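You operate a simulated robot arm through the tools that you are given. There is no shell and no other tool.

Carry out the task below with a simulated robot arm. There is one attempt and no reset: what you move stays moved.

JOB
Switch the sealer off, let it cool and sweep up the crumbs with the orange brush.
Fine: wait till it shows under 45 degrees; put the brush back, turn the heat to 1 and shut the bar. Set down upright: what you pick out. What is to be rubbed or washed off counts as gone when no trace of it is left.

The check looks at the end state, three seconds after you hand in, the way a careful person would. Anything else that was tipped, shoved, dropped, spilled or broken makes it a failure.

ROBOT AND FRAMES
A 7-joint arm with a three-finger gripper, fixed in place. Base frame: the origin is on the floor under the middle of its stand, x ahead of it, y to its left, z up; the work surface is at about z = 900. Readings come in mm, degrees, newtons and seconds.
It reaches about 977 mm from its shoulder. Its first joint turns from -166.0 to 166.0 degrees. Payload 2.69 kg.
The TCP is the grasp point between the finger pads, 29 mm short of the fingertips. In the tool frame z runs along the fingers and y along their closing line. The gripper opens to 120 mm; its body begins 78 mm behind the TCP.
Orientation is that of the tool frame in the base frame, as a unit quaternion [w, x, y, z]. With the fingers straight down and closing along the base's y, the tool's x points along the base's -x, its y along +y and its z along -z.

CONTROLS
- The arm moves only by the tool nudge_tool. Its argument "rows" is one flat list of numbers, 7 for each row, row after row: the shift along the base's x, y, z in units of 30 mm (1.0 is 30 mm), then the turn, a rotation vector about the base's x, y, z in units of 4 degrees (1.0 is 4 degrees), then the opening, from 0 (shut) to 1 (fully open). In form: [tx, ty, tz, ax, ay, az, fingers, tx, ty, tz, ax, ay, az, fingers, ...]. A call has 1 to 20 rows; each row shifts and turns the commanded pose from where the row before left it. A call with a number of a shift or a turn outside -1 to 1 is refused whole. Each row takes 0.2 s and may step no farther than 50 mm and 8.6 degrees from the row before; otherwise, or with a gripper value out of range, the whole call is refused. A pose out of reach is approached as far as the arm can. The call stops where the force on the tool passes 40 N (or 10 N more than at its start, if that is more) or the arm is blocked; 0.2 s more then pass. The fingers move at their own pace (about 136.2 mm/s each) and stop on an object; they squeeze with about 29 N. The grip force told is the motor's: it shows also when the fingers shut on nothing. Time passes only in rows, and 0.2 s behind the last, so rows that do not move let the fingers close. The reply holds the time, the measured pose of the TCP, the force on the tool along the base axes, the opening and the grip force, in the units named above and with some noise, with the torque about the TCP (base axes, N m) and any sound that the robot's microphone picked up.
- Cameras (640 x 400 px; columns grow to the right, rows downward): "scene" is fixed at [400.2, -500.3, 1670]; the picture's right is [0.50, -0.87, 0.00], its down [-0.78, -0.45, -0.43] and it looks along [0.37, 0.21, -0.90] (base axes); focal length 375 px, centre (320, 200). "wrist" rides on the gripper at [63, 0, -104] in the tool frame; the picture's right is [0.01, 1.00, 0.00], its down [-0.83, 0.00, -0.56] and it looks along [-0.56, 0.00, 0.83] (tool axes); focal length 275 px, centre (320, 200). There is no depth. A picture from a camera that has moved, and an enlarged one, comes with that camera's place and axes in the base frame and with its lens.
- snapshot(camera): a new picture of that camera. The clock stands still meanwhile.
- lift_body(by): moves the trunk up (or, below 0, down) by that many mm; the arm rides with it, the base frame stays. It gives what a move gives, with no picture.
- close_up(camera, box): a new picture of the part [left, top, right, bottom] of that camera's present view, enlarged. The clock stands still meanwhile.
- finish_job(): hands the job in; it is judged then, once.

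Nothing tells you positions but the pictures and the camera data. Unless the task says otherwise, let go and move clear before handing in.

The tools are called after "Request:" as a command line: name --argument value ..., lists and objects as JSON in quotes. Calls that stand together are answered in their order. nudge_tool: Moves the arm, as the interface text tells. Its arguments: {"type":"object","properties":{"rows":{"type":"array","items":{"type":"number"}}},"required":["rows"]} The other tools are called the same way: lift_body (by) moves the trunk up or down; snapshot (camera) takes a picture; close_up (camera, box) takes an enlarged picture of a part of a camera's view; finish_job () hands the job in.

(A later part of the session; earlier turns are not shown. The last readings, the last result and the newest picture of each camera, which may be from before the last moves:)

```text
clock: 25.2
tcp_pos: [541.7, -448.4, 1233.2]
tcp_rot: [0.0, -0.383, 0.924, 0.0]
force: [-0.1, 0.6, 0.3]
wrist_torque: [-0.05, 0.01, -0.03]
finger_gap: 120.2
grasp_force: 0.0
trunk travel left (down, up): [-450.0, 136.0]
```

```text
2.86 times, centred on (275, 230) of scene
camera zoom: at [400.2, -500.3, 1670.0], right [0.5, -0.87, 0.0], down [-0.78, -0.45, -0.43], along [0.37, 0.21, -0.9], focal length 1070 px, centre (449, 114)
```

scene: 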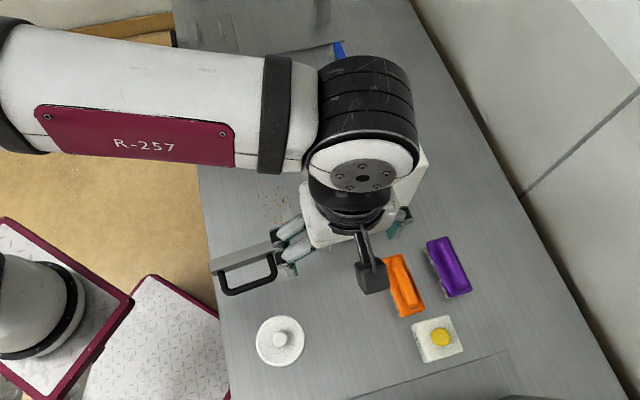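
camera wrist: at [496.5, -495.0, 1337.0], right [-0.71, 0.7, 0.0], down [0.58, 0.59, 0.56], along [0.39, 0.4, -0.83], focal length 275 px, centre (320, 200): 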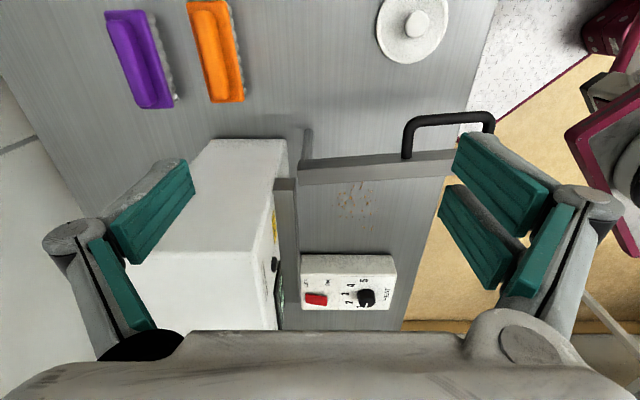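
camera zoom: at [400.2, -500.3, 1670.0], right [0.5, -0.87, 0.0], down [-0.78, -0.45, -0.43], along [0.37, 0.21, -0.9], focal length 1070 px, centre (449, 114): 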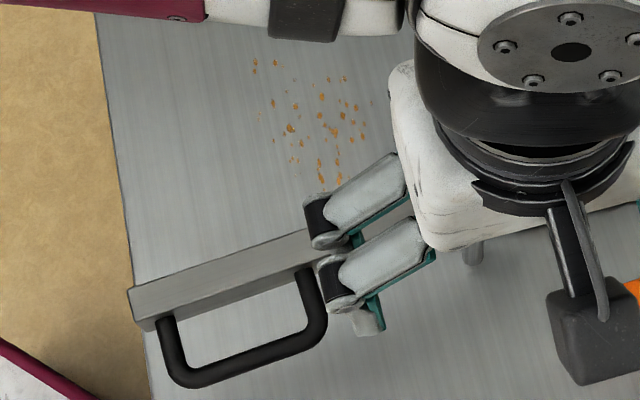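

This view shows the layout clearly. The bar top is at z≈1024, the post is at the bar's hinge end, and the orange brush is centred near (627, -557) with its long axis at about 47°. I'll move over the brush for a closer look.

Request:
nudge_tool --rows '[0.474, -0.603, -0.85, 0, 0, 0.083, 1, 0.474, -0.603, -0.85, 0, 0, 0.083, 1, 0.474, -0.603, -0.85, 0, 0, 0.083, 1, 0.474, -0.603, -0.85, 0, 0, 0.083, 1, 0.474, -0.603, -0.85, 0, 0, 0.083, 1, 0.474, -0.603, -0.85, 0, 0, 0.083, 1]'

Request:
snapshot --camera "wrist"

Request:
snapshot --camera "scene"

```text
clock: 26.6
tcp_pos: [624.9, -557.7, 1081.2]
tcp_rot: [0.0, -0.399, 0.917, -0.001]
force: [0.7, 0.4, 1.3]
wrist_torque: [-0.04, -0.02, 0.01]
finger_gap: 120.2
grasp_force: 0.0
trunk travel left (down, up): [-450.0, 136.0]
```

```text
taken
camera wrist: at [582.2, -604.8, 1185.3], right [-0.73, 0.68, 0.0], down [0.56, 0.61, 0.56], along [0.38, 0.41, -0.83], focal length 275 px, centre (320, 200)
```

wrist: 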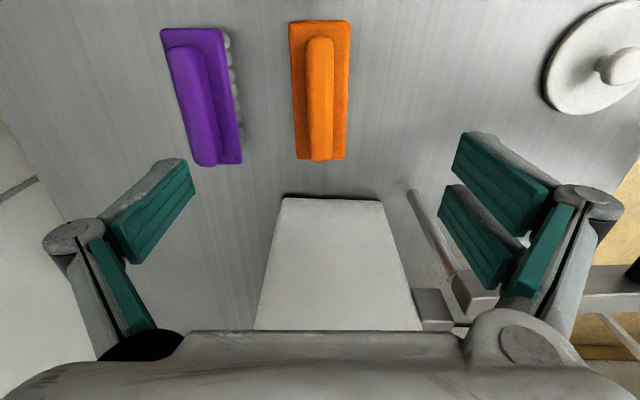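

```text
taken
```

scene: 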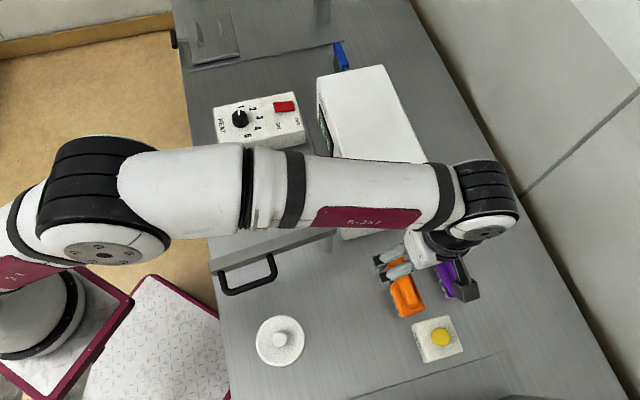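

Request:
close_up --camera "wrist" --box '[240, 0, 420, 180]'

```text
2.22 times, centred on (330, 90) of wrist
camera zoom: at [582.2, -604.8, 1185.3], right [-0.73, 0.68, 0.0], down [0.56, 0.61, 0.56], along [0.38, 0.41, -0.83], focal length 612 px, centre (298, 444)
```

zoom: 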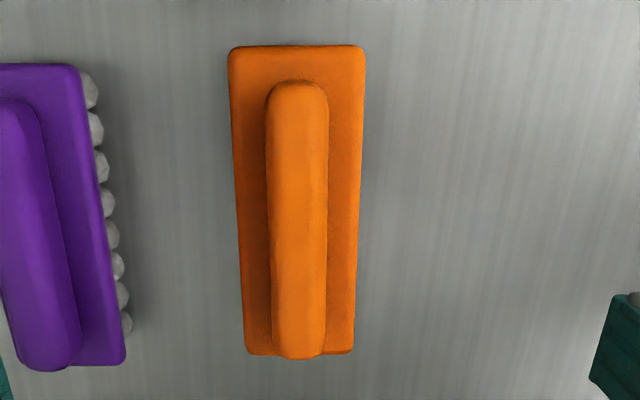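

The tool is centred on the brush and aligned with it. I'll lower to z≈960 with the fingers partly closed so they straddle the handle ridge.

Request:
nudge_tool --rows '[0.03, 0.03, -0.8, 0, 0, 0, 0.8, 0, 0, -0.8, 0, 0, 0, 0.6, 0, 0, -0.8, 0, 0, 0, 0.45, 0, 0, -0.8, 0, 0, 0, 0.45, 0, 0, -0.5, 0, 0, 0, 0.45, 0, 0, -0.3, 0, 0, 0, 0.45]'

Request:
snapshot --camera "wrist"

Request:
close_up --camera "scene" --box '[340, 200, 500, 340]'

```text
clock: 28.0
tcp_pos: [627.3, -557.5, 961.7]
tcp_rot: [0.0, -0.399, 0.917, 0.0]
force: [-0.3, -0.5, 0.2]
wrist_torque: [0.02, -0.01, -0.05]
finger_gap: 53.8
grasp_force: 0.1
trunk travel left (down, up): [-450.0, 136.0]
```

```text
taken
camera wrist: at [583.4, -604.3, 1064.9], right [-0.73, 0.68, 0.0], down [0.56, 0.61, 0.56], along [0.38, 0.41, -0.83], focal length 275 px, centre (320, 200)
```

wrist: 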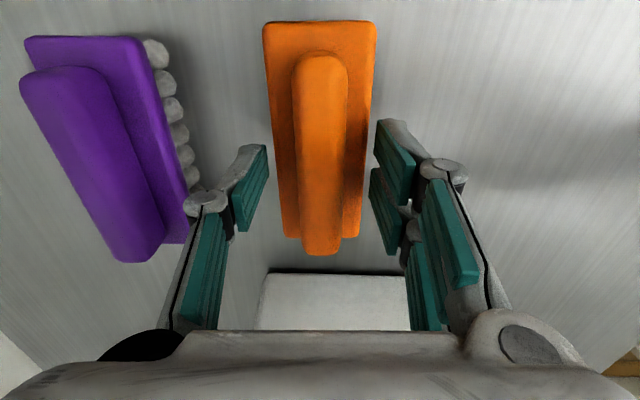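

```text
2.86 times, centred on (420, 270) of scene
camera zoom: at [400.2, -500.3, 1670.0], right [0.5, -0.87, 0.0], down [-0.78, -0.45, -0.43], along [0.37, 0.21, -0.9], focal length 1070 px, centre (34, 0)
```

zoom: 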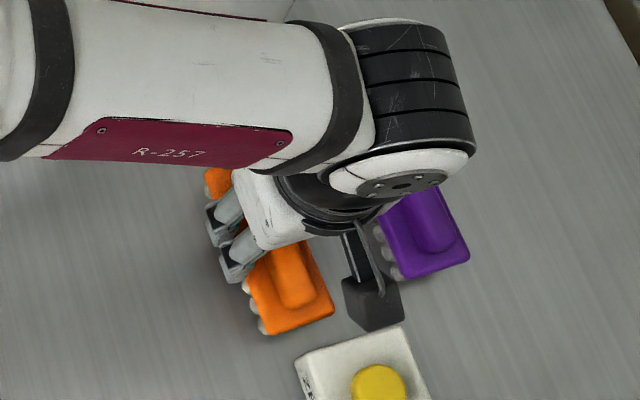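

Request:
nudge_tool --rows '[0, 0, -0.07, 0, 0, 0, 0.35, 0, 0, -0.07, 0, 0, 0, 0.35, 0, 0, 0, 0, 0, 0, 0.35]'

Request:
close_up --camera "scene" --box '[380, 240, 440, 300]'

Request:
close_up --camera "wrist" --box '[200, 80, 440, 280]'

```text
clock: 28.8
tcp_pos: [627.0, -557.6, 958.7]
tcp_rot: [0.001, -0.4, 0.917, -0.002]
force: [-2.0, 3.4, 27.1]
wrist_torque: [0.23, 0.18, -0.05]
finger_gap: 43.8
grasp_force: 8.6
trunk travel left (down, up): [-450.0, 136.0]
```

```text
6.67 times, centred on (410, 270) of scene
camera zoom: at [400.2, -500.3, 1670.0], right [0.5, -0.87, 0.0], down [-0.78, -0.45, -0.43], along [0.37, 0.21, -0.9], focal length 2498 px, centre (-280, -267)
```

zoom: 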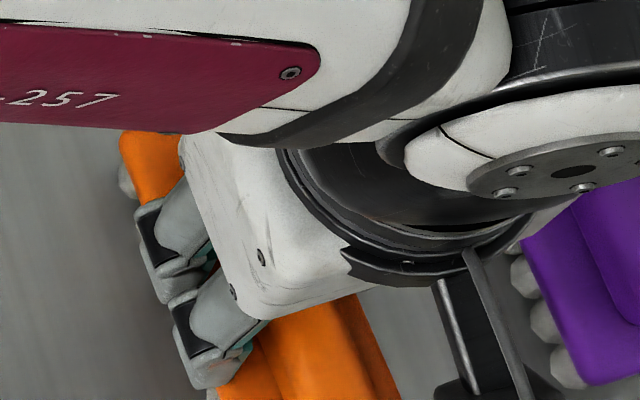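

```text
2.00 times, centred on (320, 180) of wrist
camera zoom: at [583.3, -604.4, 1063.1], right [-0.73, 0.68, 0.0], down [0.56, 0.61, 0.56], along [0.38, 0.41, -0.83], focal length 551 px, centre (320, 240)
```

zoom: 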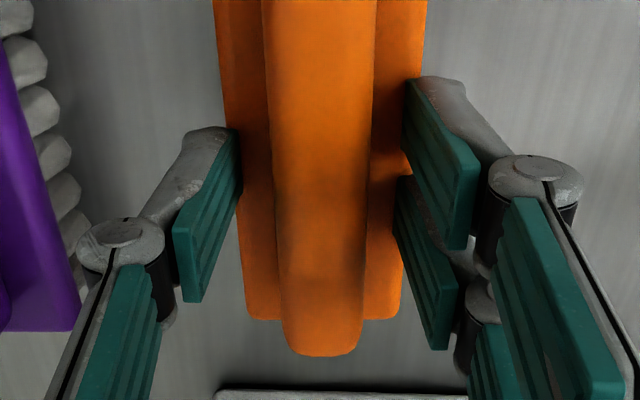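

The tips touched the brush's plate (27 N), so the plate top is about z≈930. I'll raise 4 mm and close on the ridge.

Request:
nudge_tool --rows '[0, 0, 0.1, 0, 0, 0, 0.4, 0, 0, 0.05, 0, 0, 0, 0.3, 0, 0, 0, 0, 0, 0, 0.1, 0, 0, 0, 0, 0, 0, 0, 0, 0, 0, 0, 0, 0, 0]'

Request:
close_up --camera "wrist" --box '[200, 0, 440, 280]'

```text
clock: 30.0
tcp_pos: [625.8, -557.9, 959.0]
tcp_rot: [-0.001, -0.399, 0.917, 0.001]
force: [0.0, 0.5, -1.6]
wrist_torque: [-0.04, -0.01, -0.01]
finger_gap: 21.5
grasp_force: 29.0
trunk travel left (down, up): [-450.0, 136.0]
```

```text
1.43 times, centred on (320, 140) of wrist
camera zoom: at [583.1, -604.4, 1063.9], right [-0.73, 0.68, 0.0], down [0.56, 0.61, 0.56], along [0.38, 0.41, -0.83], focal length 393 px, centre (320, 286)
```

zoom: 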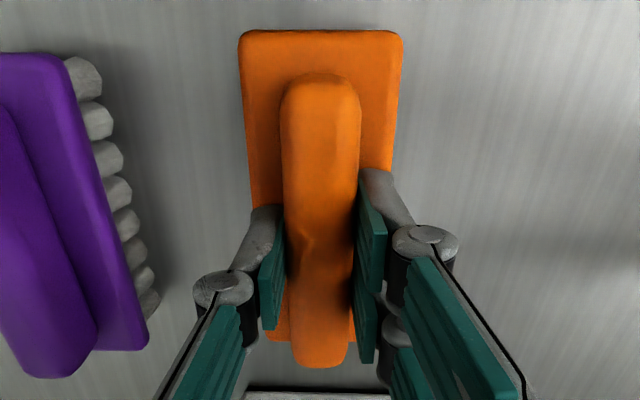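

The ridge is held (gap 21.5 mm, TCP z≈960 with the bristles on the table). The pick point is (626.5, -557.7) at yaw 47°. I'll lift and check that the brush comes along level.

Request:
nudge_tool --rows '[0, 0, 0.3, 0, 0, 0, 0, 0, 0, 0.7, 0, 0, 0, 0, 0, 0, 0.9, 0, 0, 0, 0, 0, 0, 0.9, 0, 0, 0, 0, 0, 0, 0.9, 0, 0, 0, 0, 0, 0, 0.9, 0, 0, 0, 0, 0, 0, 0.9, 0, 0, 0, 0, 0, 0, 0.9, 0, 0, 0, 0]'

Request:
snapshot --camera "wrist"

Request:
snapshot --camera "scene"

```text
clock: 31.8
tcp_pos: [625.4, -556.5, 1153.3]
tcp_rot: [0.0, -0.399, 0.917, 0.001]
force: [0.5, -0.3, -0.8]
wrist_torque: [0.01, 0.03, -0.03]
finger_gap: 21.3
grasp_force: 29.6
trunk travel left (down, up): [-450.0, 136.0]
```

```text
taken
camera wrist: at [582.1, -604.2, 1257.7], right [-0.73, 0.68, 0.0], down [0.56, 0.61, 0.56], along [0.38, 0.41, -0.83], focal length 275 px, centre (320, 200)
```

wrist: 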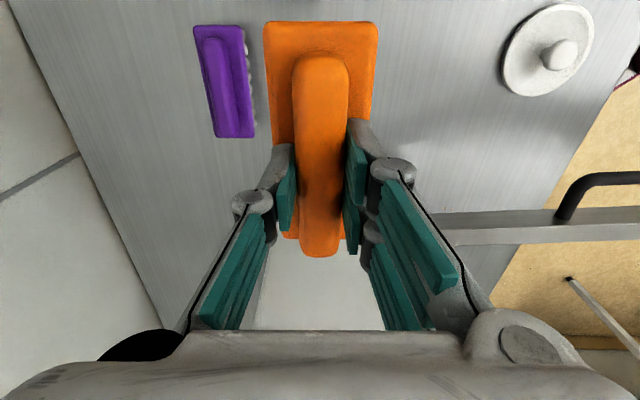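

```text
taken
```

scene: 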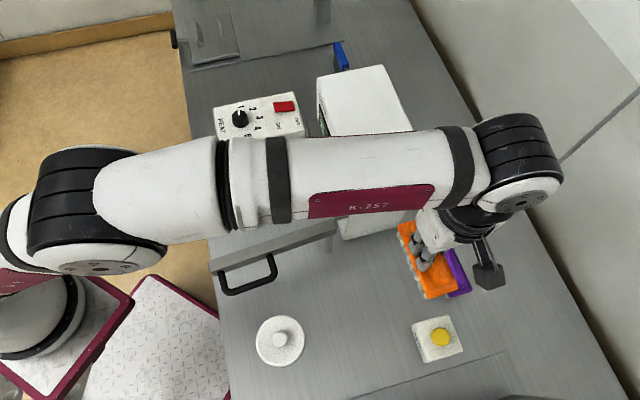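

The brush is held level. I'll carry it high around the front of the sealer, over the bar, and to the robot side of the crumbs.

Request:
nudge_tool --rows '[-0.83, 0.83, 0, 0, 0, 0, 0, -0.83, 0.83, 0, 0, 0, 0, 0, -0.83, 0.83, 0, 0, 0, 0, 0, -0.83, 0.83, 0, 0, 0, 0, 0, -0.83, 0.83, 0, 0, 0, 0, 0, 0.34, 0.914, 0, 0, 0, 0, 0, 0.34, 0.914, 0, 0, 0, 0, 0, 0.34, 0.914, 0, 0, 0, 0, 0, 0.34, 0.914, 0, 0, 0, 0, 0, 0.34, 0.914, 0, 0, 0, 0, 0, 0.34, 0.914, 0, 0, 0, 0, 0, 0.34, 0.914, 0, 0, 0, 0, 0, 0.34, 0.914, 0, 0, 0, 0, 0, 0.34, 0.914, 0, 0, 0, 0, 0]'

Request:
snapshot --camera "wrist"

Request:
snapshot --camera "scene"

```text
clock: 34.8
tcp_pos: [593.7, -187.2, 1153.4]
tcp_rot: [0.0, -0.399, 0.917, -0.001]
force: [-0.9, 0.2, -0.8]
wrist_torque: [0.0, 0.0, 0.03]
finger_gap: 21.4
grasp_force: 29.2
trunk travel left (down, up): [-450.0, 136.0]
```

```text
taken
camera wrist: at [550.8, -233.8, 1256.8], right [-0.73, 0.68, 0.0], down [0.56, 0.61, 0.56], along [0.38, 0.41, -0.83], focal length 275 px, centre (320, 200)
```

wrist: 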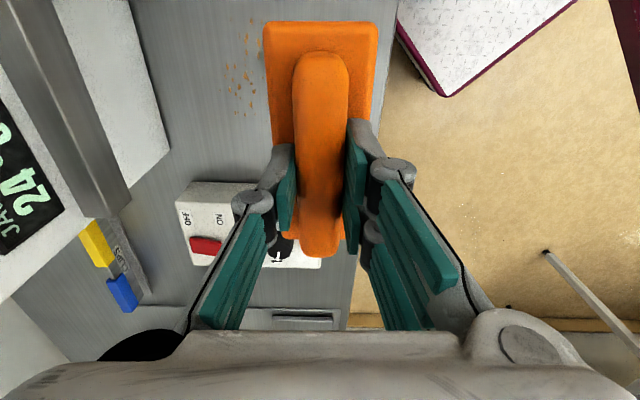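

```text
taken
```

scene: 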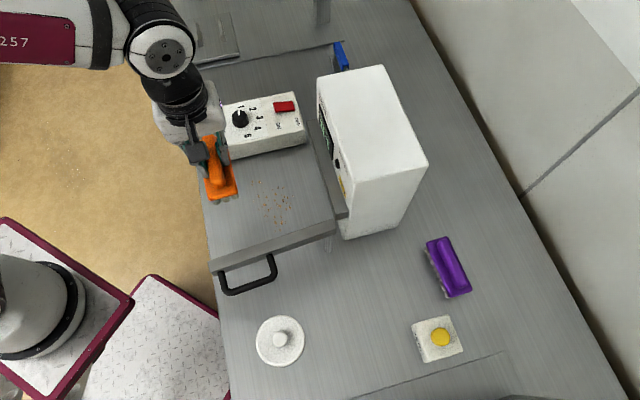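

The brush is on the robot side of the crumbs (p≈10, q≈-149 in table terms). I'll lower it until the bristles just touch the table.

Request:
nudge_tool --rows '[0, 0, -0.9, 0, 0, 0, 0, 0, 0, -0.9, 0, 0, 0, 0, 0, 0, -0.9, 0, 0, 0, 0, 0, 0, -0.9, 0, 0, 0, 0, 0, 0, -0.9, 0, 0, 0, 0, 0, 0, -0.9, 0, 0, 0, 0, 0, 0, -0.5, 0, 0, 0, 0, 0, 0, -0.2, 0, 0, 0, 0, 0, 0, -0.1, 0, 0, 0, 0]'

Request:
snapshot --camera "wrist"

Request:
close_up --camera "scene" --box '[190, 120, 350, 260]'

```text
clock: 36.8
tcp_pos: [593.2, -186.5, 967.9]
tcp_rot: [-0.001, -0.399, 0.917, 0.0]
force: [0.5, 0.4, -1.2]
wrist_torque: [-0.01, 0.0, -0.01]
finger_gap: 21.3
grasp_force: 29.3
trunk travel left (down, up): [-450.0, 136.0]
```

```text
taken
camera wrist: at [550.7, -233.2, 1071.0], right [-0.73, 0.68, 0.0], down [0.56, 0.61, 0.56], along [0.38, 0.41, -0.83], focal length 275 px, centre (320, 200)
```

wrist: 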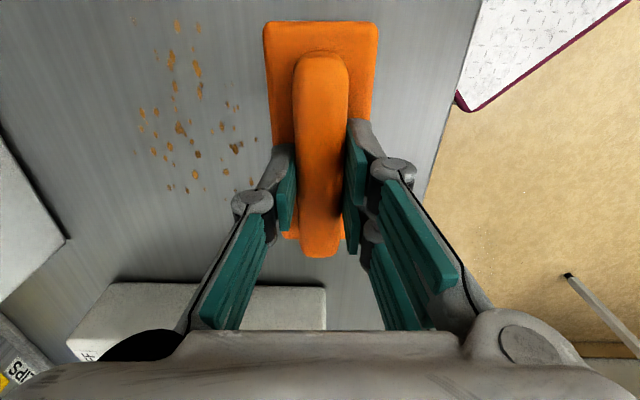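

```text
2.86 times, centred on (270, 190) of scene
camera zoom: at [400.2, -500.3, 1670.0], right [0.5, -0.87, 0.0], down [-0.78, -0.45, -0.43], along [0.37, 0.21, -0.9], focal length 1070 px, centre (463, 229)
```

zoom: 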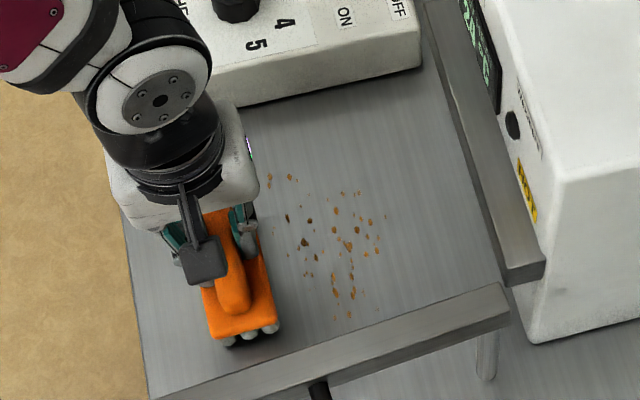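

Request:
nudge_tool --rows '[0, 0, -0.1, 0, 0, 0, 0, 0, 0, -0.07, 0, 0, 0, 0, 0, 0, -0.05, 0, 0, 0, 0, 0, 0, -0.05, 0, 0, 0, 0, 0, 0, 0, 0, 0, 0, 0]'

```text
clock: 38.0
tcp_pos: [592.9, -187.2, 960.8]
tcp_rot: [0.0, -0.398, 0.917, -0.001]
force: [-1.0, -0.2, 12.4]
wrist_torque: [-0.02, 0.13, -0.01]
finger_gap: 21.5
grasp_force: 28.8
trunk travel left (down, up): [-450.0, 136.0]
```

The bristles are on the table with 12 N. I'll sweep 110 mm away from the edge (+p), through the crumbs.

Request:
nudge_tool --rows '[0.26, -0.26, 0, 0, 0, 0, 0, 0.26, -0.26, 0, 0, 0, 0, 0, 0.26, -0.26, 0, 0, 0, 0, 0, 0.26, -0.26, 0, 0, 0, 0, 0, 0.26, -0.26, 0, 0, 0, 0, 0]'

Request:
snapshot --camera "wrist"

Request:
close_up --camera "scene" --box '[190, 120, 350, 260]'

```text
clock: 39.2
tcp_pos: [630.4, -225.8, 959.7]
tcp_rot: [0.001, -0.399, 0.917, -0.001]
force: [-2.3, 3.4, 14.5]
wrist_torque: [0.16, 0.13, -0.05]
finger_gap: 21.6
grasp_force: 29.1
trunk travel left (down, up): [-450.0, 136.0]
```

```text
taken
camera wrist: at [588.8, -273.0, 1063.6], right [-0.73, 0.68, 0.0], down [0.56, 0.61, 0.56], along [0.38, 0.41, -0.83], focal length 275 px, centre (320, 200)
```

wrist: 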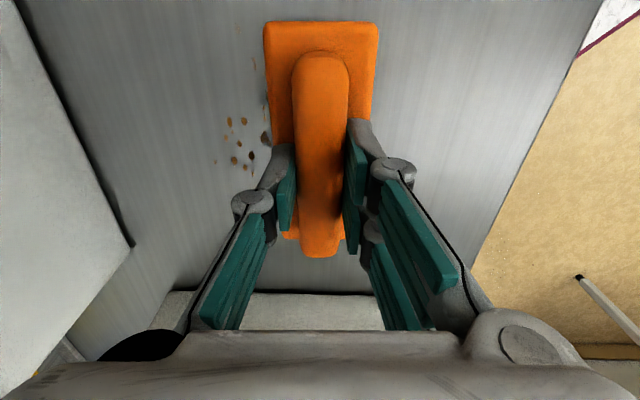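

```text
2.86 times, centred on (270, 190) of scene
camera zoom: at [400.2, -500.3, 1670.0], right [0.5, -0.87, 0.0], down [-0.78, -0.45, -0.43], along [0.37, 0.21, -0.9], focal length 1070 px, centre (463, 229)
```

zoom: 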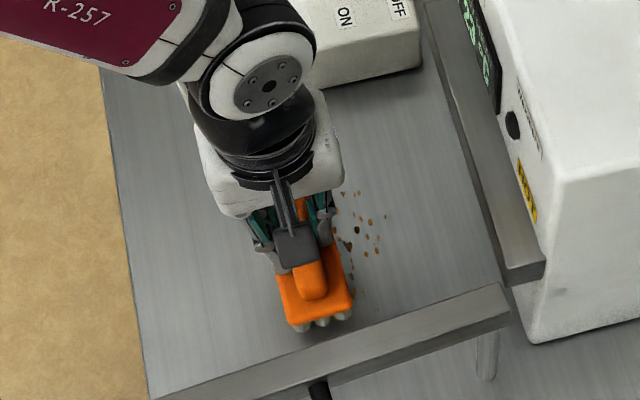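

The crumbs the brush has passed over are gone. I'll continue the stroke.

Request:
nudge_tool --rows '[0.26, -0.26, 0, 0, 0, 0, 0, 0.26, -0.26, 0, 0, 0, 0, 0, 0.26, -0.26, 0, 0, 0, 0, 0, 0.26, -0.26, 0, 0, 0, 0, 0, 0.26, -0.26, 0, 0, 0, 0, 0]'

Request:
snapshot --camera "wrist"

Request:
close_up --camera "scene" --box '[190, 120, 350, 260]'

```text
clock: 40.4
tcp_pos: [670.3, -264.2, 958.9]
tcp_rot: [0.0, -0.398, 0.917, -0.001]
force: [-4.9, 4.4, 26.3]
wrist_torque: [0.29, 0.19, 0.02]
finger_gap: 21.6
grasp_force: 29.4
trunk travel left (down, up): [-450.0, 136.0]
```

```text
taken
camera wrist: at [628.2, -311.0, 1063.5], right [-0.73, 0.68, 0.0], down [0.56, 0.61, 0.56], along [0.38, 0.41, -0.83], focal length 275 px, centre (320, 200)
```

wrist: 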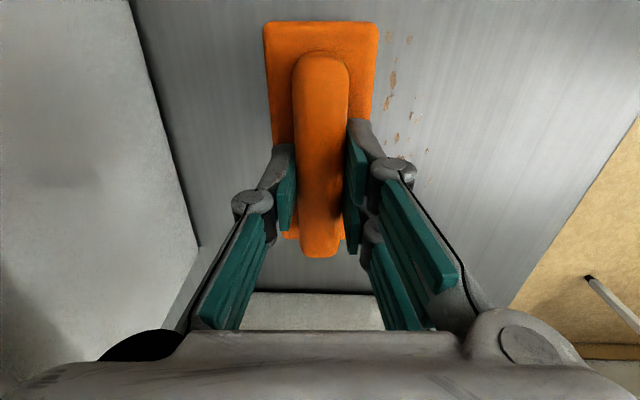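

```text
2.86 times, centred on (270, 190) of scene
camera zoom: at [400.2, -500.3, 1670.0], right [0.5, -0.87, 0.0], down [-0.78, -0.45, -0.43], along [0.37, 0.21, -0.9], focal length 1070 px, centre (463, 229)
```

zoom: 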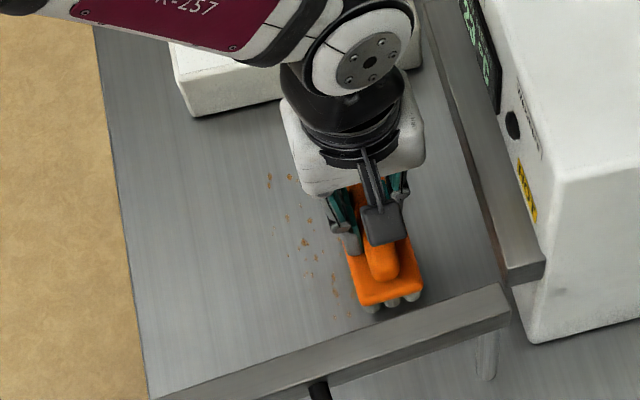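

Some faded crumbs remain, so several passes are needed. I'll ease the pressure by 1 mm and go back and forth.

Request:
nudge_tool --rows '[-0.26, 0.26, 0.03, 0, 0, 0, 0, -0.26, 0.26, 0, 0, 0, 0, 0, -0.26, 0.26, 0, 0, 0, 0, 0, -0.26, 0.26, 0, 0, 0, 0, 0, -0.26, 0.26, 0, 0, 0, 0, 0, -0.26, 0.26, 0, 0, 0, 0, 0, -0.26, 0.26, 0, 0, 0, 0, 0, -0.26, 0.26, 0, 0, 0, 0, 0, -0.26, 0.26, 0, 0, 0, 0, 0]'

Request:
close_up --camera "scene" --box '[190, 120, 350, 260]'

Request:
snapshot --camera "wrist"

```text
clock: 42.4
tcp_pos: [602.4, -193.9, 960.8]
tcp_rot: [0.001, -0.4, 0.917, 0.0]
force: [-0.4, -0.5, -1.3]
wrist_torque: [0.02, -0.02, 0.03]
finger_gap: 21.4
grasp_force: 29.2
trunk travel left (down, up): [-450.0, 136.0]
```

```text
2.86 times, centred on (270, 190) of scene
camera zoom: at [400.2, -500.3, 1670.0], right [0.5, -0.87, 0.0], down [-0.78, -0.45, -0.43], along [0.37, 0.21, -0.9], focal length 1070 px, centre (463, 229)
```

zoom: 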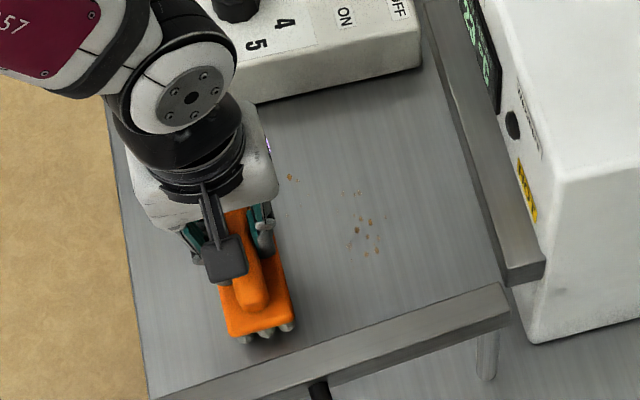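

```text
taken
camera wrist: at [559.7, -240.9, 1064.2], right [-0.74, 0.68, 0.0], down [0.56, 0.61, 0.56], along [0.38, 0.41, -0.83], focal length 275 px, centre (320, 200)
```

wrist: 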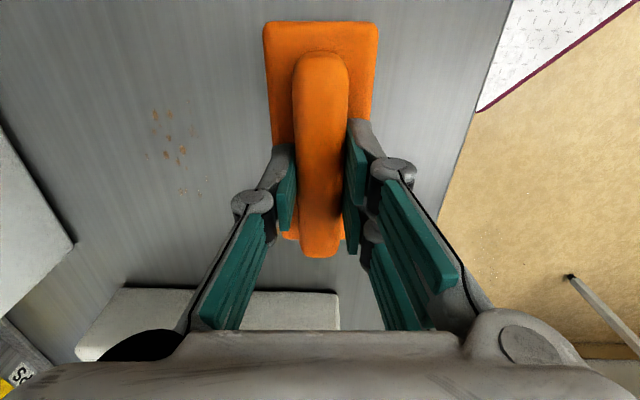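

Only a small group near the middle and one crumb nearer the control box remain. I'll shift the brush 30 mm toward the box, lower slightly, and sweep again.

Request:
nudge_tool --rows '[0.35, 0.35, -0.04, 0, 0, 0, 0, 0.35, 0.35, -0.03, 0, 0, 0, 0, 0.26, -0.26, 0, 0, 0, 0, 0, 0.26, -0.26, 0, 0, 0, 0, 0, 0.26, -0.26, 0, 0, 0, 0, 0, 0.26, -0.26, 0, 0, 0, 0, 0, 0.26, -0.26, 0, 0, 0, 0, 0, 0.26, -0.26, 0, 0, 0, 0, 0, 0.26, -0.26, 0, 0, 0, 0, 0, 0.26, -0.26, 0, 0, 0, 0, 0, 0.26, -0.26, 0, 0, 0, 0, 0]'

Request:
close_up --camera "scene" --box '[190, 120, 350, 260]'

Request:
snapshot --camera "wrist"

```text
clock: 43.5
tcp_pos: [641.2, -191.3, 959.8]
tcp_rot: [0.0, -0.398, 0.917, -0.001]
force: [-4.3, 1.8, 19.7]
wrist_torque: [0.07, 0.28, 0.03]
finger_gap: 21.4
grasp_force: 28.2
trunk travel left (down, up): [-450.0, 136.0]
stopped in row 5: the force on the tool passed its limit at 42 N (the readings are from after the stop); the commanded pose is now the measured one
```

```text
2.86 times, centred on (270, 190) of scene
camera zoom: at [400.2, -500.3, 1670.0], right [0.5, -0.87, 0.0], down [-0.78, -0.45, -0.43], along [0.37, 0.21, -0.9], focal length 1070 px, centre (463, 229)
```

zoom: 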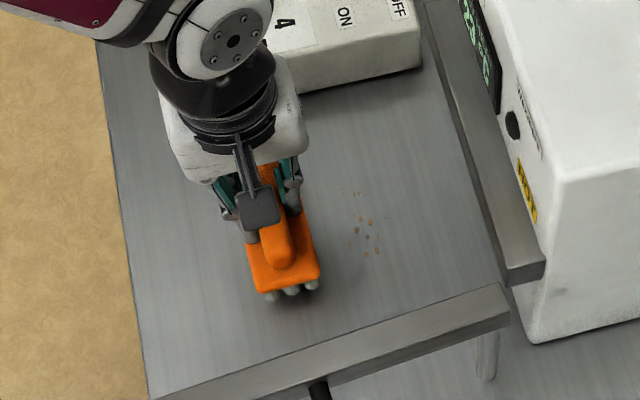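

```text
taken
camera wrist: at [598.3, -238.5, 1063.5], right [-0.73, 0.68, 0.0], down [0.56, 0.61, 0.56], along [0.38, 0.41, -0.83], focal length 275 px, centre (320, 200)
```

wrist: 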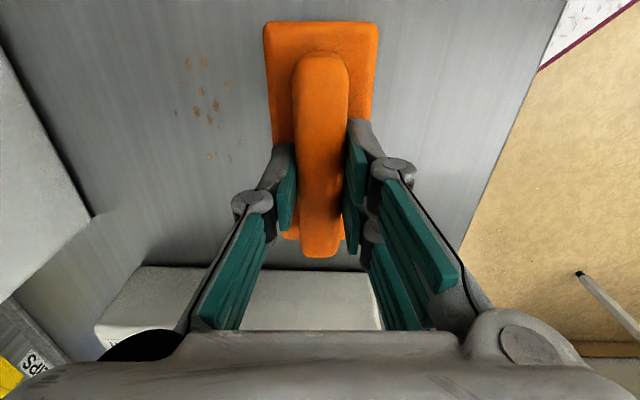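

The force limit tripped briefly from pressing a bit too hard. I'll raise 1 mm and continue the stroke.

Request:
nudge_tool --rows '[0, 0, 0.03, 0, 0, 0, 0, 0.22, -0.22, 0, 0, 0, 0, 0, 0.22, -0.22, 0, 0, 0, 0, 0, 0.22, -0.22, 0, 0, 0, 0, 0, 0.22, -0.22, 0, 0, 0, 0, 0, 0.22, -0.22, 0, 0, 0, 0, 0, 0.22, -0.22, 0, 0, 0, 0, 0]'

Request:
close_up --camera "scene" --box '[190, 120, 350, 260]'

Request:
snapshot --camera "wrist"

```text
clock: 45.1
tcp_pos: [681.2, -231.3, 959.5]
tcp_rot: [0.0, -0.399, 0.917, -0.001]
force: [-3.6, 4.3, 18.9]
wrist_torque: [0.2, 0.18, -0.08]
finger_gap: 21.5
grasp_force: 28.8
trunk travel left (down, up): [-450.0, 136.0]
```

```text
2.86 times, centred on (270, 190) of scene
camera zoom: at [400.2, -500.3, 1670.0], right [0.5, -0.87, 0.0], down [-0.78, -0.45, -0.43], along [0.37, 0.21, -0.9], focal length 1070 px, centre (463, 229)
```

zoom: 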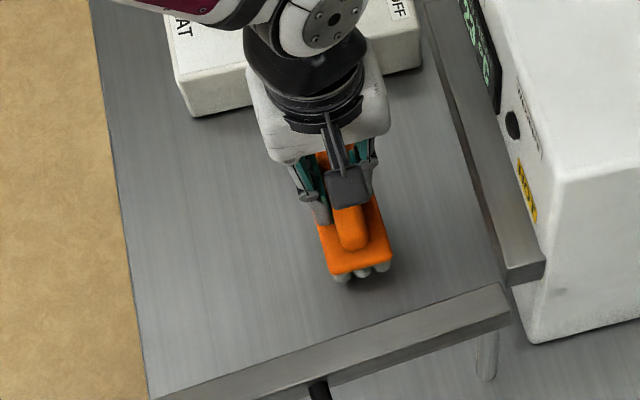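

```text
taken
camera wrist: at [638.0, -278.0, 1063.5], right [-0.73, 0.68, 0.0], down [0.56, 0.61, 0.56], along [0.38, 0.41, -0.83], focal length 275 px, centre (320, 200)
```

wrist: 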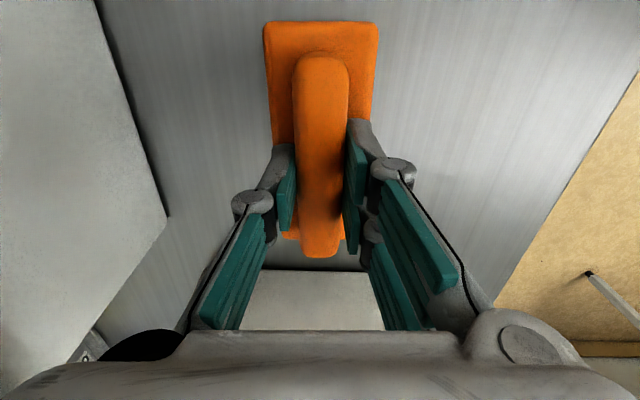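

Request:
nudge_tool --rows '[0.22, -0.22, 0, 0, 0, 0, 0, 0.22, -0.22, 0, 0, 0, 0, 0, 0, 0, 0, 0, 0, 0, 0, -0.22, 0.22, 0, 0, 0, 0, 0, -0.22, 0.22, 0, 0, 0, 0, 0, -0.22, 0.22, 0, 0, 0, 0, 0, -0.22, 0.22, -0.02, 0, 0, 0, 0, -0.22, 0.22, 0, 0, 0, 0, 0, -0.22, 0.22, -0.02, 0, 0, 0, 0, -0.22, 0.22, 0, 0, 0, 0, 0, -0.22, 0.22, 0, 0, 0, 0, 0, -0.22, 0.22, 0, 0, 0, 0, 0, -0.22, 0.22, 0, 0, 0, 0, 0]'

Request:
close_up --camera "scene" --box '[190, 120, 350, 260]'

Request:
snapshot --camera "wrist"

```text
clock: 47.1
tcp_pos: [658.4, -207.4, 958.8]
tcp_rot: [0.002, -0.4, 0.917, -0.004]
force: [-4.2, 0.4, 10.9]
wrist_torque: [0.31, 0.38, 0.13]
finger_gap: 21.5
grasp_force: 29.0
trunk travel left (down, up): [-450.0, 136.0]
stopped in row 10: the force on the tool passed its limit at 42 N (the readings are from after the stop); the commanded pose is now the measured one
```

```text
2.86 times, centred on (270, 190) of scene
camera zoom: at [400.2, -500.3, 1670.0], right [0.5, -0.87, 0.0], down [-0.78, -0.45, -0.43], along [0.37, 0.21, -0.9], focal length 1070 px, centre (463, 229)
```

zoom: 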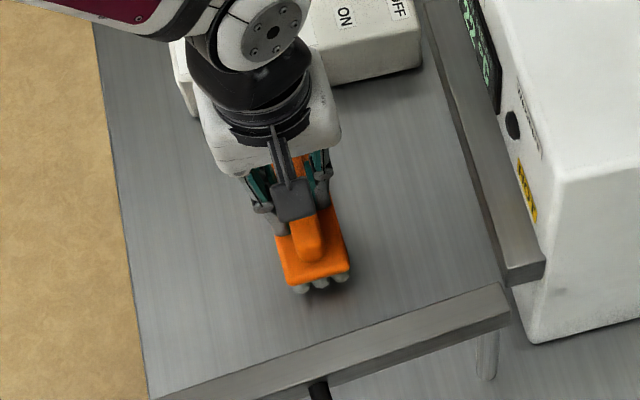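

```text
taken
camera wrist: at [613.9, -254.2, 1063.5], right [-0.74, 0.68, -0.01], down [0.56, 0.61, 0.56], along [0.38, 0.41, -0.83], focal length 275 px, centre (320, 200)
```

wrist: 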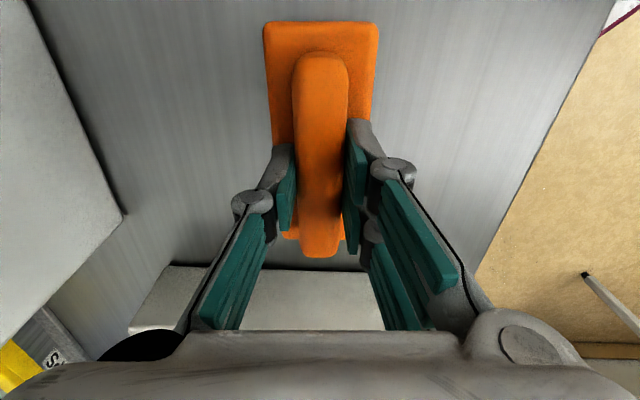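

The area looks clean from here. I'll lift the brush and move back to inspect the surface closely.

Request:
nudge_tool --rows '[0, 0, 0.5, 0, 0, 0, 0, 0, 0, 1, 0, 0, 0, 0, 0, 0, 1, 0, 0, 0, 0, 0, 0, 1, 0, 0, 0, 0, -0.5, 0.6, 1, 0, 0, 0, 0, -0.5, 0.6, 1, 0, 0, 0, 0, -0.5, 0.6, 1, 0, 0, 0, 0, -0.5, 0.6, 0.5, 0, 0, 0, 0]'

Request:
close_up --camera "scene" --box '[210, 150, 340, 250]'

Request:
snapshot --camera "wrist"

Request:
close_up --camera "wrist" --box '[120, 0, 300, 200]'

```text
clock: 48.9
tcp_pos: [596.2, -134.4, 1171.0]
tcp_rot: [0.001, -0.399, 0.917, -0.002]
force: [0.2, 0.1, -0.5]
wrist_torque: [0.05, 0.04, 0.01]
finger_gap: 21.2
grasp_force: 29.2
trunk travel left (down, up): [-450.0, 136.0]
```

```text
4.00 times, centred on (275, 200) of scene
camera zoom: at [400.2, -500.3, 1670.0], right [0.5, -0.87, 0.0], down [-0.78, -0.45, -0.43], along [0.37, 0.21, -0.9], focal length 1499 px, centre (500, 200)
```

zoom: 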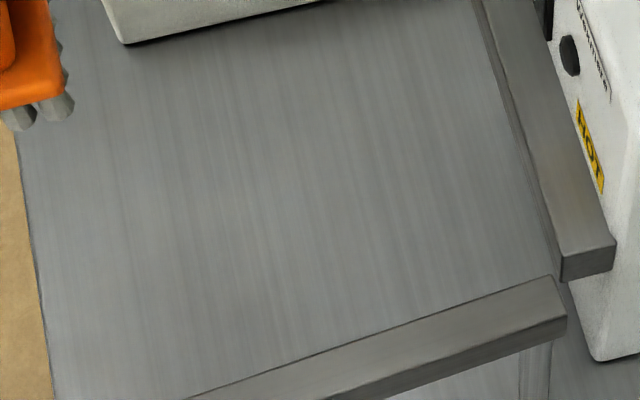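

```text
taken
camera wrist: at [553.4, -181.8, 1274.2], right [-0.73, 0.68, -0.01], down [0.56, 0.61, 0.56], along [0.38, 0.41, -0.83], focal length 275 px, centre (320, 200)
```

wrist: 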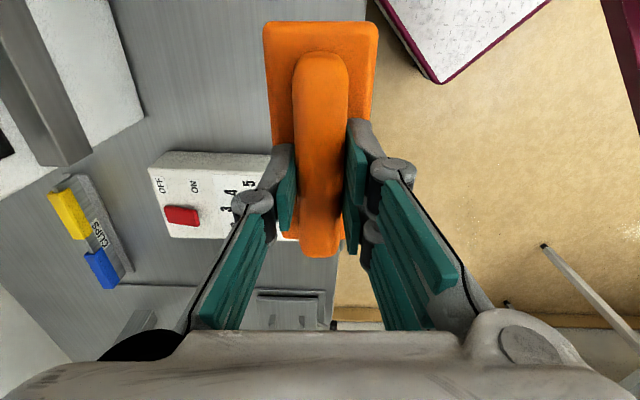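

```text
2.00 times, centred on (210, 100) of wrist
camera zoom: at [553.4, -181.8, 1274.2], right [-0.73, 0.68, -0.01], down [0.56, 0.61, 0.56], along [0.38, 0.41, -0.83], focal length 551 px, centre (540, 400)
```

zoom: 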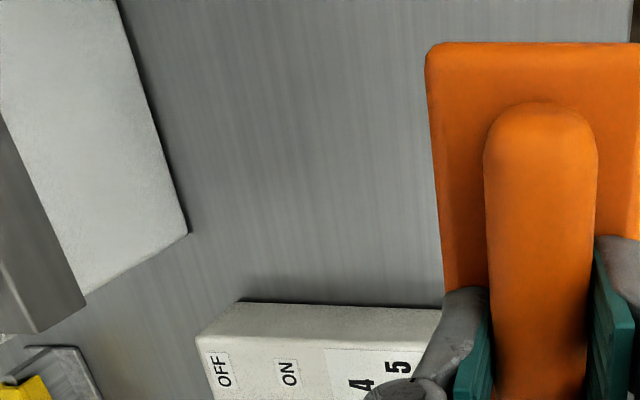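

The swept surface looks clean. I'll carry the brush back over the bar, stopping partway to check the strip that the bar hides from the scene camera.

Request:
nudge_tool --rows '[-0.313, -0.99, 0, 0, 0, 0, 0, -0.313, -0.99, 0, 0, 0, 0, 0, -0.313, -0.99, 0, 0, 0, 0, 0, -0.313, -0.99, 0, 0, 0, 0, 0, -0.313, -0.99, 0, 0, 0, 0, 0, -0.313, -0.99, 0, 0, 0, 0, 0, -0.313, -0.99, 0, 0, 0, 0, 0]'

Request:
snapshot --camera "wrist"

Request:
close_up --camera "scene" --box '[200, 140, 350, 260]'

```text
clock: 50.5
tcp_pos: [533.3, -345.1, 1172.0]
tcp_rot: [0.001, -0.399, 0.917, -0.003]
force: [-1.2, -0.1, -0.9]
wrist_torque: [-0.04, -0.01, -0.02]
finger_gap: 21.5
grasp_force: 29.1
trunk travel left (down, up): [-450.0, 136.0]
```

```text
taken
camera wrist: at [489.4, -390.6, 1274.2], right [-0.74, 0.68, -0.01], down [0.56, 0.61, 0.56], along [0.38, 0.41, -0.83], focal length 275 px, centre (320, 200)
```

wrist: 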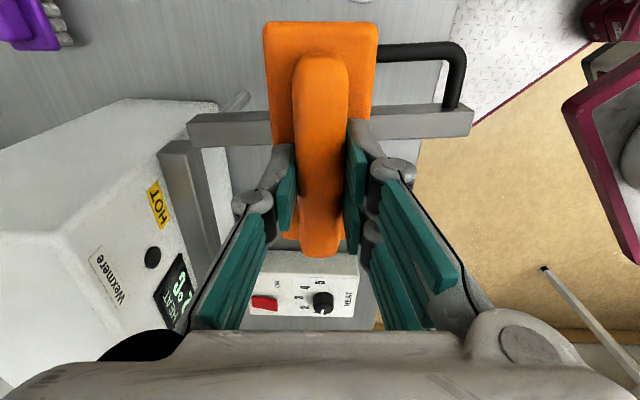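

```text
3.33 times, centred on (275, 200) of scene
camera zoom: at [400.2, -500.3, 1670.0], right [0.5, -0.87, 0.0], down [-0.78, -0.45, -0.43], along [0.37, 0.21, -0.9], focal length 1249 px, centre (470, 200)
```

zoom: 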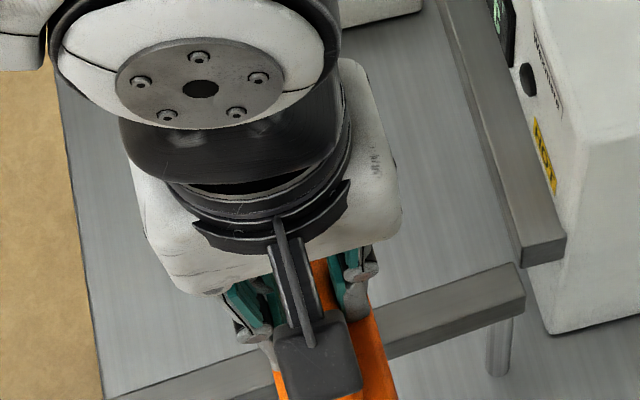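

The brush hides the strip from this angle, so I'll do the final check with the empty hand before shutting the bar. Now I'll carry the brush back above its original spot.

Request:
nudge_tool --rows '[-0.344, -0.99, 0, 0, 0, 0, 0, -0.344, -0.99, 0, 0, 0, 0, 0, -0.344, -0.99, 0, 0, 0, 0, 0, 0.83, -0.82, 0, 0, 0, 0, 0, 0.83, -0.82, 0, 0, 0, 0, 0, 0.83, -0.82, 0, 0, 0, 0, 0, 0.83, -0.82, 0, 0, 0, 0, 0, 0.83, -0.82, 0, 0, 0, 0, 0]'

Request:
snapshot --camera "wrist"

Request:
snapshot --camera "scene"

```text
clock: 52.3
tcp_pos: [625.2, -555.9, 1170.1]
tcp_rot: [0.002, -0.399, 0.917, -0.002]
force: [-0.2, 0.7, -0.6]
wrist_torque: [-0.04, -0.03, 0.01]
finger_gap: 21.4
grasp_force: 28.8
trunk travel left (down, up): [-450.0, 136.0]
```

```text
taken
camera wrist: at [582.1, -602.2, 1273.6], right [-0.73, 0.68, -0.01], down [0.56, 0.61, 0.56], along [0.38, 0.41, -0.83], focal length 275 px, centre (320, 200)
```

wrist: 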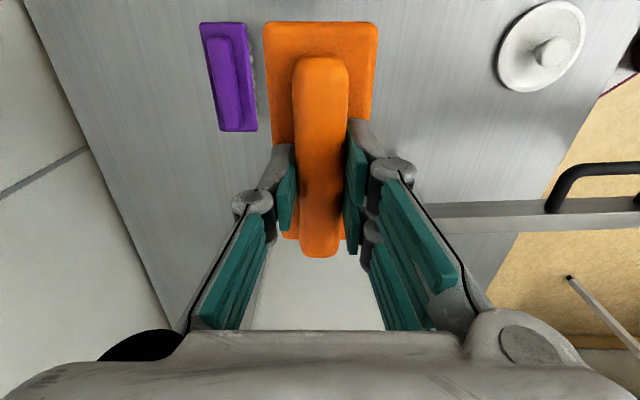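

```text
taken
```

scene: 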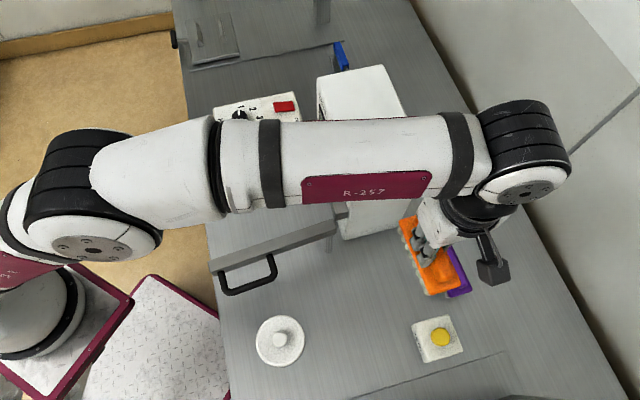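

I'm back over the original place, about 2 mm off in y. I'll correct that and lower the brush gently.

Request:
nudge_tool --rows '[0.02, -0.06, -0.9, 0, 0, 0, 0, 0, 0, -0.9, 0, 0, 0, 0, 0, 0, -0.9, 0, 0, 0, 0, 0, 0, -0.9, 0, 0, 0, 0, 0, 0, -0.9, 0, 0, 0, 0, 0, 0, -0.9, 0, 0, 0, 0, 0, 0, -0.9, 0, 0, 0, 0, 0, 0, -0.4, 0, 0, 0, 0, 0, 0, -0.1, 0, 0, 0, 0]'

Request:
snapshot --camera "wrist"

```text
clock: 54.3
tcp_pos: [625.3, -556.9, 964.1]
tcp_rot: [0.002, -0.399, 0.917, -0.003]
force: [0.3, -0.6, -1.0]
wrist_torque: [-0.05, 0.0, 0.02]
finger_gap: 21.4
grasp_force: 28.9
trunk travel left (down, up): [-450.0, 136.0]
```

```text
taken
camera wrist: at [582.3, -603.9, 1068.2], right [-0.73, 0.68, -0.01], down [0.56, 0.61, 0.56], along [0.38, 0.41, -0.83], focal length 275 px, centre (320, 200)
```

wrist: 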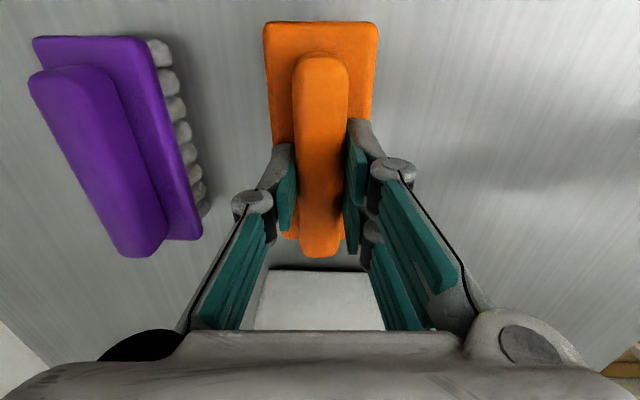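

Request:
nudge_tool --rows '[0.02, -0.015, -0.07, 0, 0, 0, 0, 0, 0, -0.04, 0, 0, 0, 0, 0, 0, -0.03, 0, 0, 0, 0, 0, 0, 0, 0, 0, 0, 0]'

```text
clock: 55.3
tcp_pos: [626.8, -558.6, 960.7]
tcp_rot: [0.002, -0.399, 0.917, -0.002]
force: [-0.1, 0.7, -1.0]
wrist_torque: [0.0, 0.02, 0.01]
finger_gap: 21.5
grasp_force: 29.1
trunk travel left (down, up): [-450.0, 136.0]
```

Request:
nudge_tool --rows '[0, 0, -0.03, 0, 0, 0, 0, 0, 0, -0.03, 0, 0, 0, 0, 0, 0, 0, 0, 0, 0, 0]'

```text
clock: 56.1
tcp_pos: [627.5, -558.3, 960.8]
tcp_rot: [0.002, -0.399, 0.917, -0.004]
force: [-0.7, 0.9, 6.4]
wrist_torque: [0.13, 0.17, -0.01]
finger_gap: 21.4
grasp_force: 29.2
trunk travel left (down, up): [-450.0, 136.0]
```

The bristles are on the table (6 N). I'll open the fingers and lift straight up.

Request:
nudge_tool --rows '[0, 0, 0, 0, 0, 0, 0.3, 0, 0, 0, 0, 0, 0, 0.4, 0, 0, 0.3, 0, 0, 0, 0.4, 0, 0, 0.6, 0, 0, 0, 0.5, 0, 0, 0.9, 0, 0, 0, 0.7, 0, 0, 0.9, 0, 0, 0, 1, 0, 0, 0.9, 0, 0, 0, 1, 0, 0, 0.9, 0, 0, 0, 1]'

Request:
snapshot --camera "wrist"

Request:
snapshot --camera "scene"

```text
clock: 57.9
tcp_pos: [625.8, -558.9, 1092.7]
tcp_rot: [0.002, -0.399, 0.917, -0.003]
force: [0.5, -0.3, 0.0]
wrist_torque: [0.05, 0.01, 0.01]
finger_gap: 119.5
grasp_force: 0.1
trunk travel left (down, up): [-450.0, 136.0]
```

```text
taken
camera wrist: at [584.0, -605.4, 1196.1], right [-0.73, 0.68, -0.01], down [0.56, 0.61, 0.56], along [0.38, 0.41, -0.83], focal length 275 px, centre (320, 200)
```

wrist: 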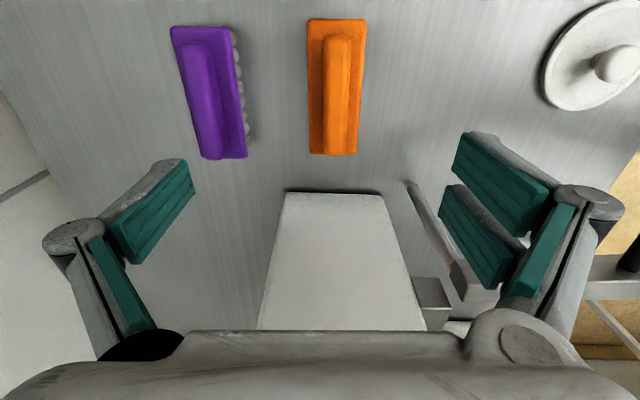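

```text
taken
```

scene: 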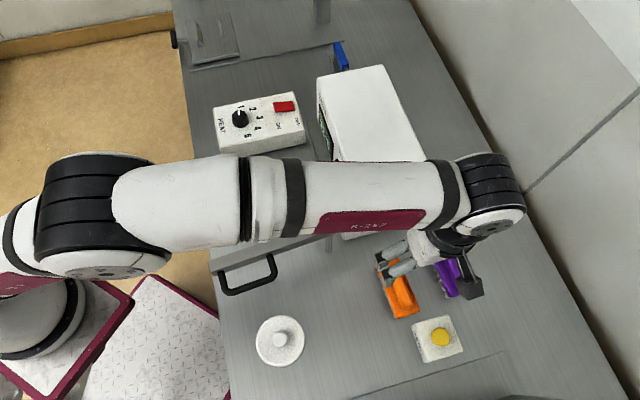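

The brush seems to have shifted a little on release. I'll back the arm off so the scene camera can compare with the starting picture.

Request:
nudge_tool --rows '[0, 0, 0.9, 0, 0, 0, 1, -0.8, 0.6, 0.5, 0, 0, 0, 1, -0.8, 0.6, 0.5, 0, 0, 0, 1, -0.8, 0.6, 0.5, 0, 0, 0, 1, -0.8, 0.7, 0, 0, 0, 0, 1, -0.5, 0.9, 0, 0, 0, 0, 1, -0.3, 0.95, 0, 0, 0, 0, 1]'

Request:
snapshot --camera "scene"

Request:
close_up --camera "scene" --box '[360, 220, 500, 370]'

Request:
snapshot --camera "wrist"

```text
clock: 59.5
tcp_pos: [507.4, -428.6, 1165.1]
tcp_rot: [0.002, -0.4, 0.917, -0.001]
force: [0.0, 0.4, 0.1]
wrist_torque: [0.07, 0.02, -0.01]
finger_gap: 120.2
grasp_force: 0.2
trunk travel left (down, up): [-450.0, 136.0]
```

```text
taken
```

scene: 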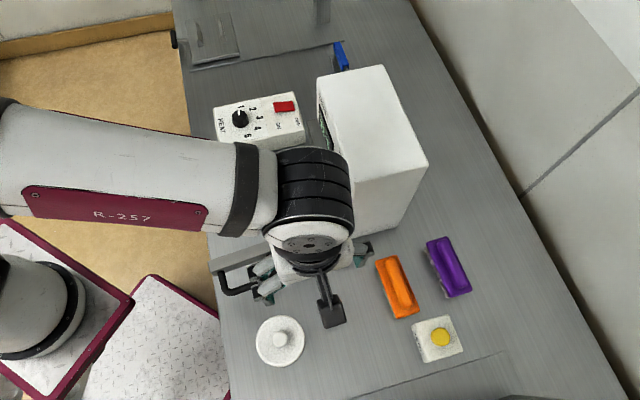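

```text
2.67 times, centred on (430, 295) of scene
camera zoom: at [400.2, -500.3, 1670.0], right [0.5, -0.87, 0.0], down [-0.78, -0.45, -0.43], along [0.37, 0.21, -0.9], focal length 999 px, centre (27, -53)
```

zoom: 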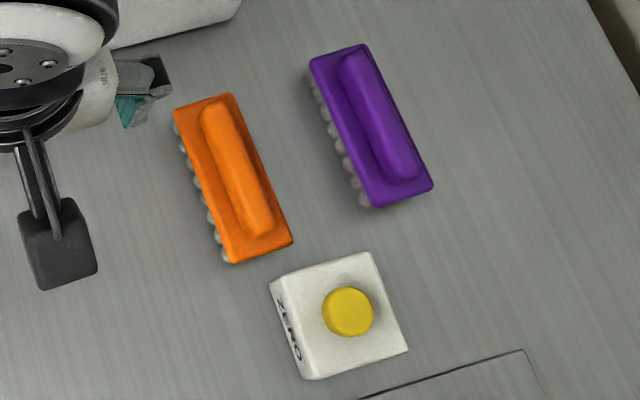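

```text
taken
camera wrist: at [462.8, -475.4, 1268.6], right [-0.73, 0.68, -0.01], down [0.56, 0.61, 0.56], along [0.38, 0.41, -0.83], focal length 275 px, centre (320, 200)
```

wrist: 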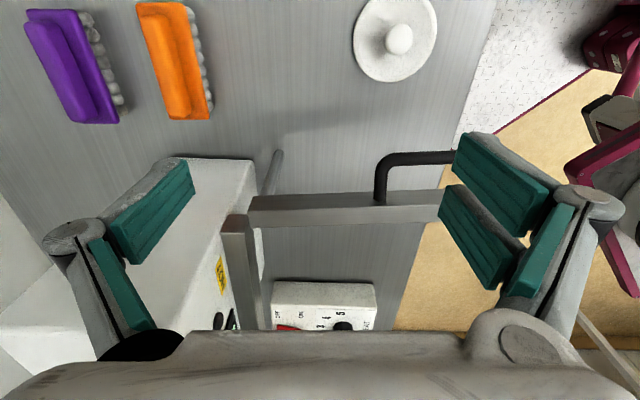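

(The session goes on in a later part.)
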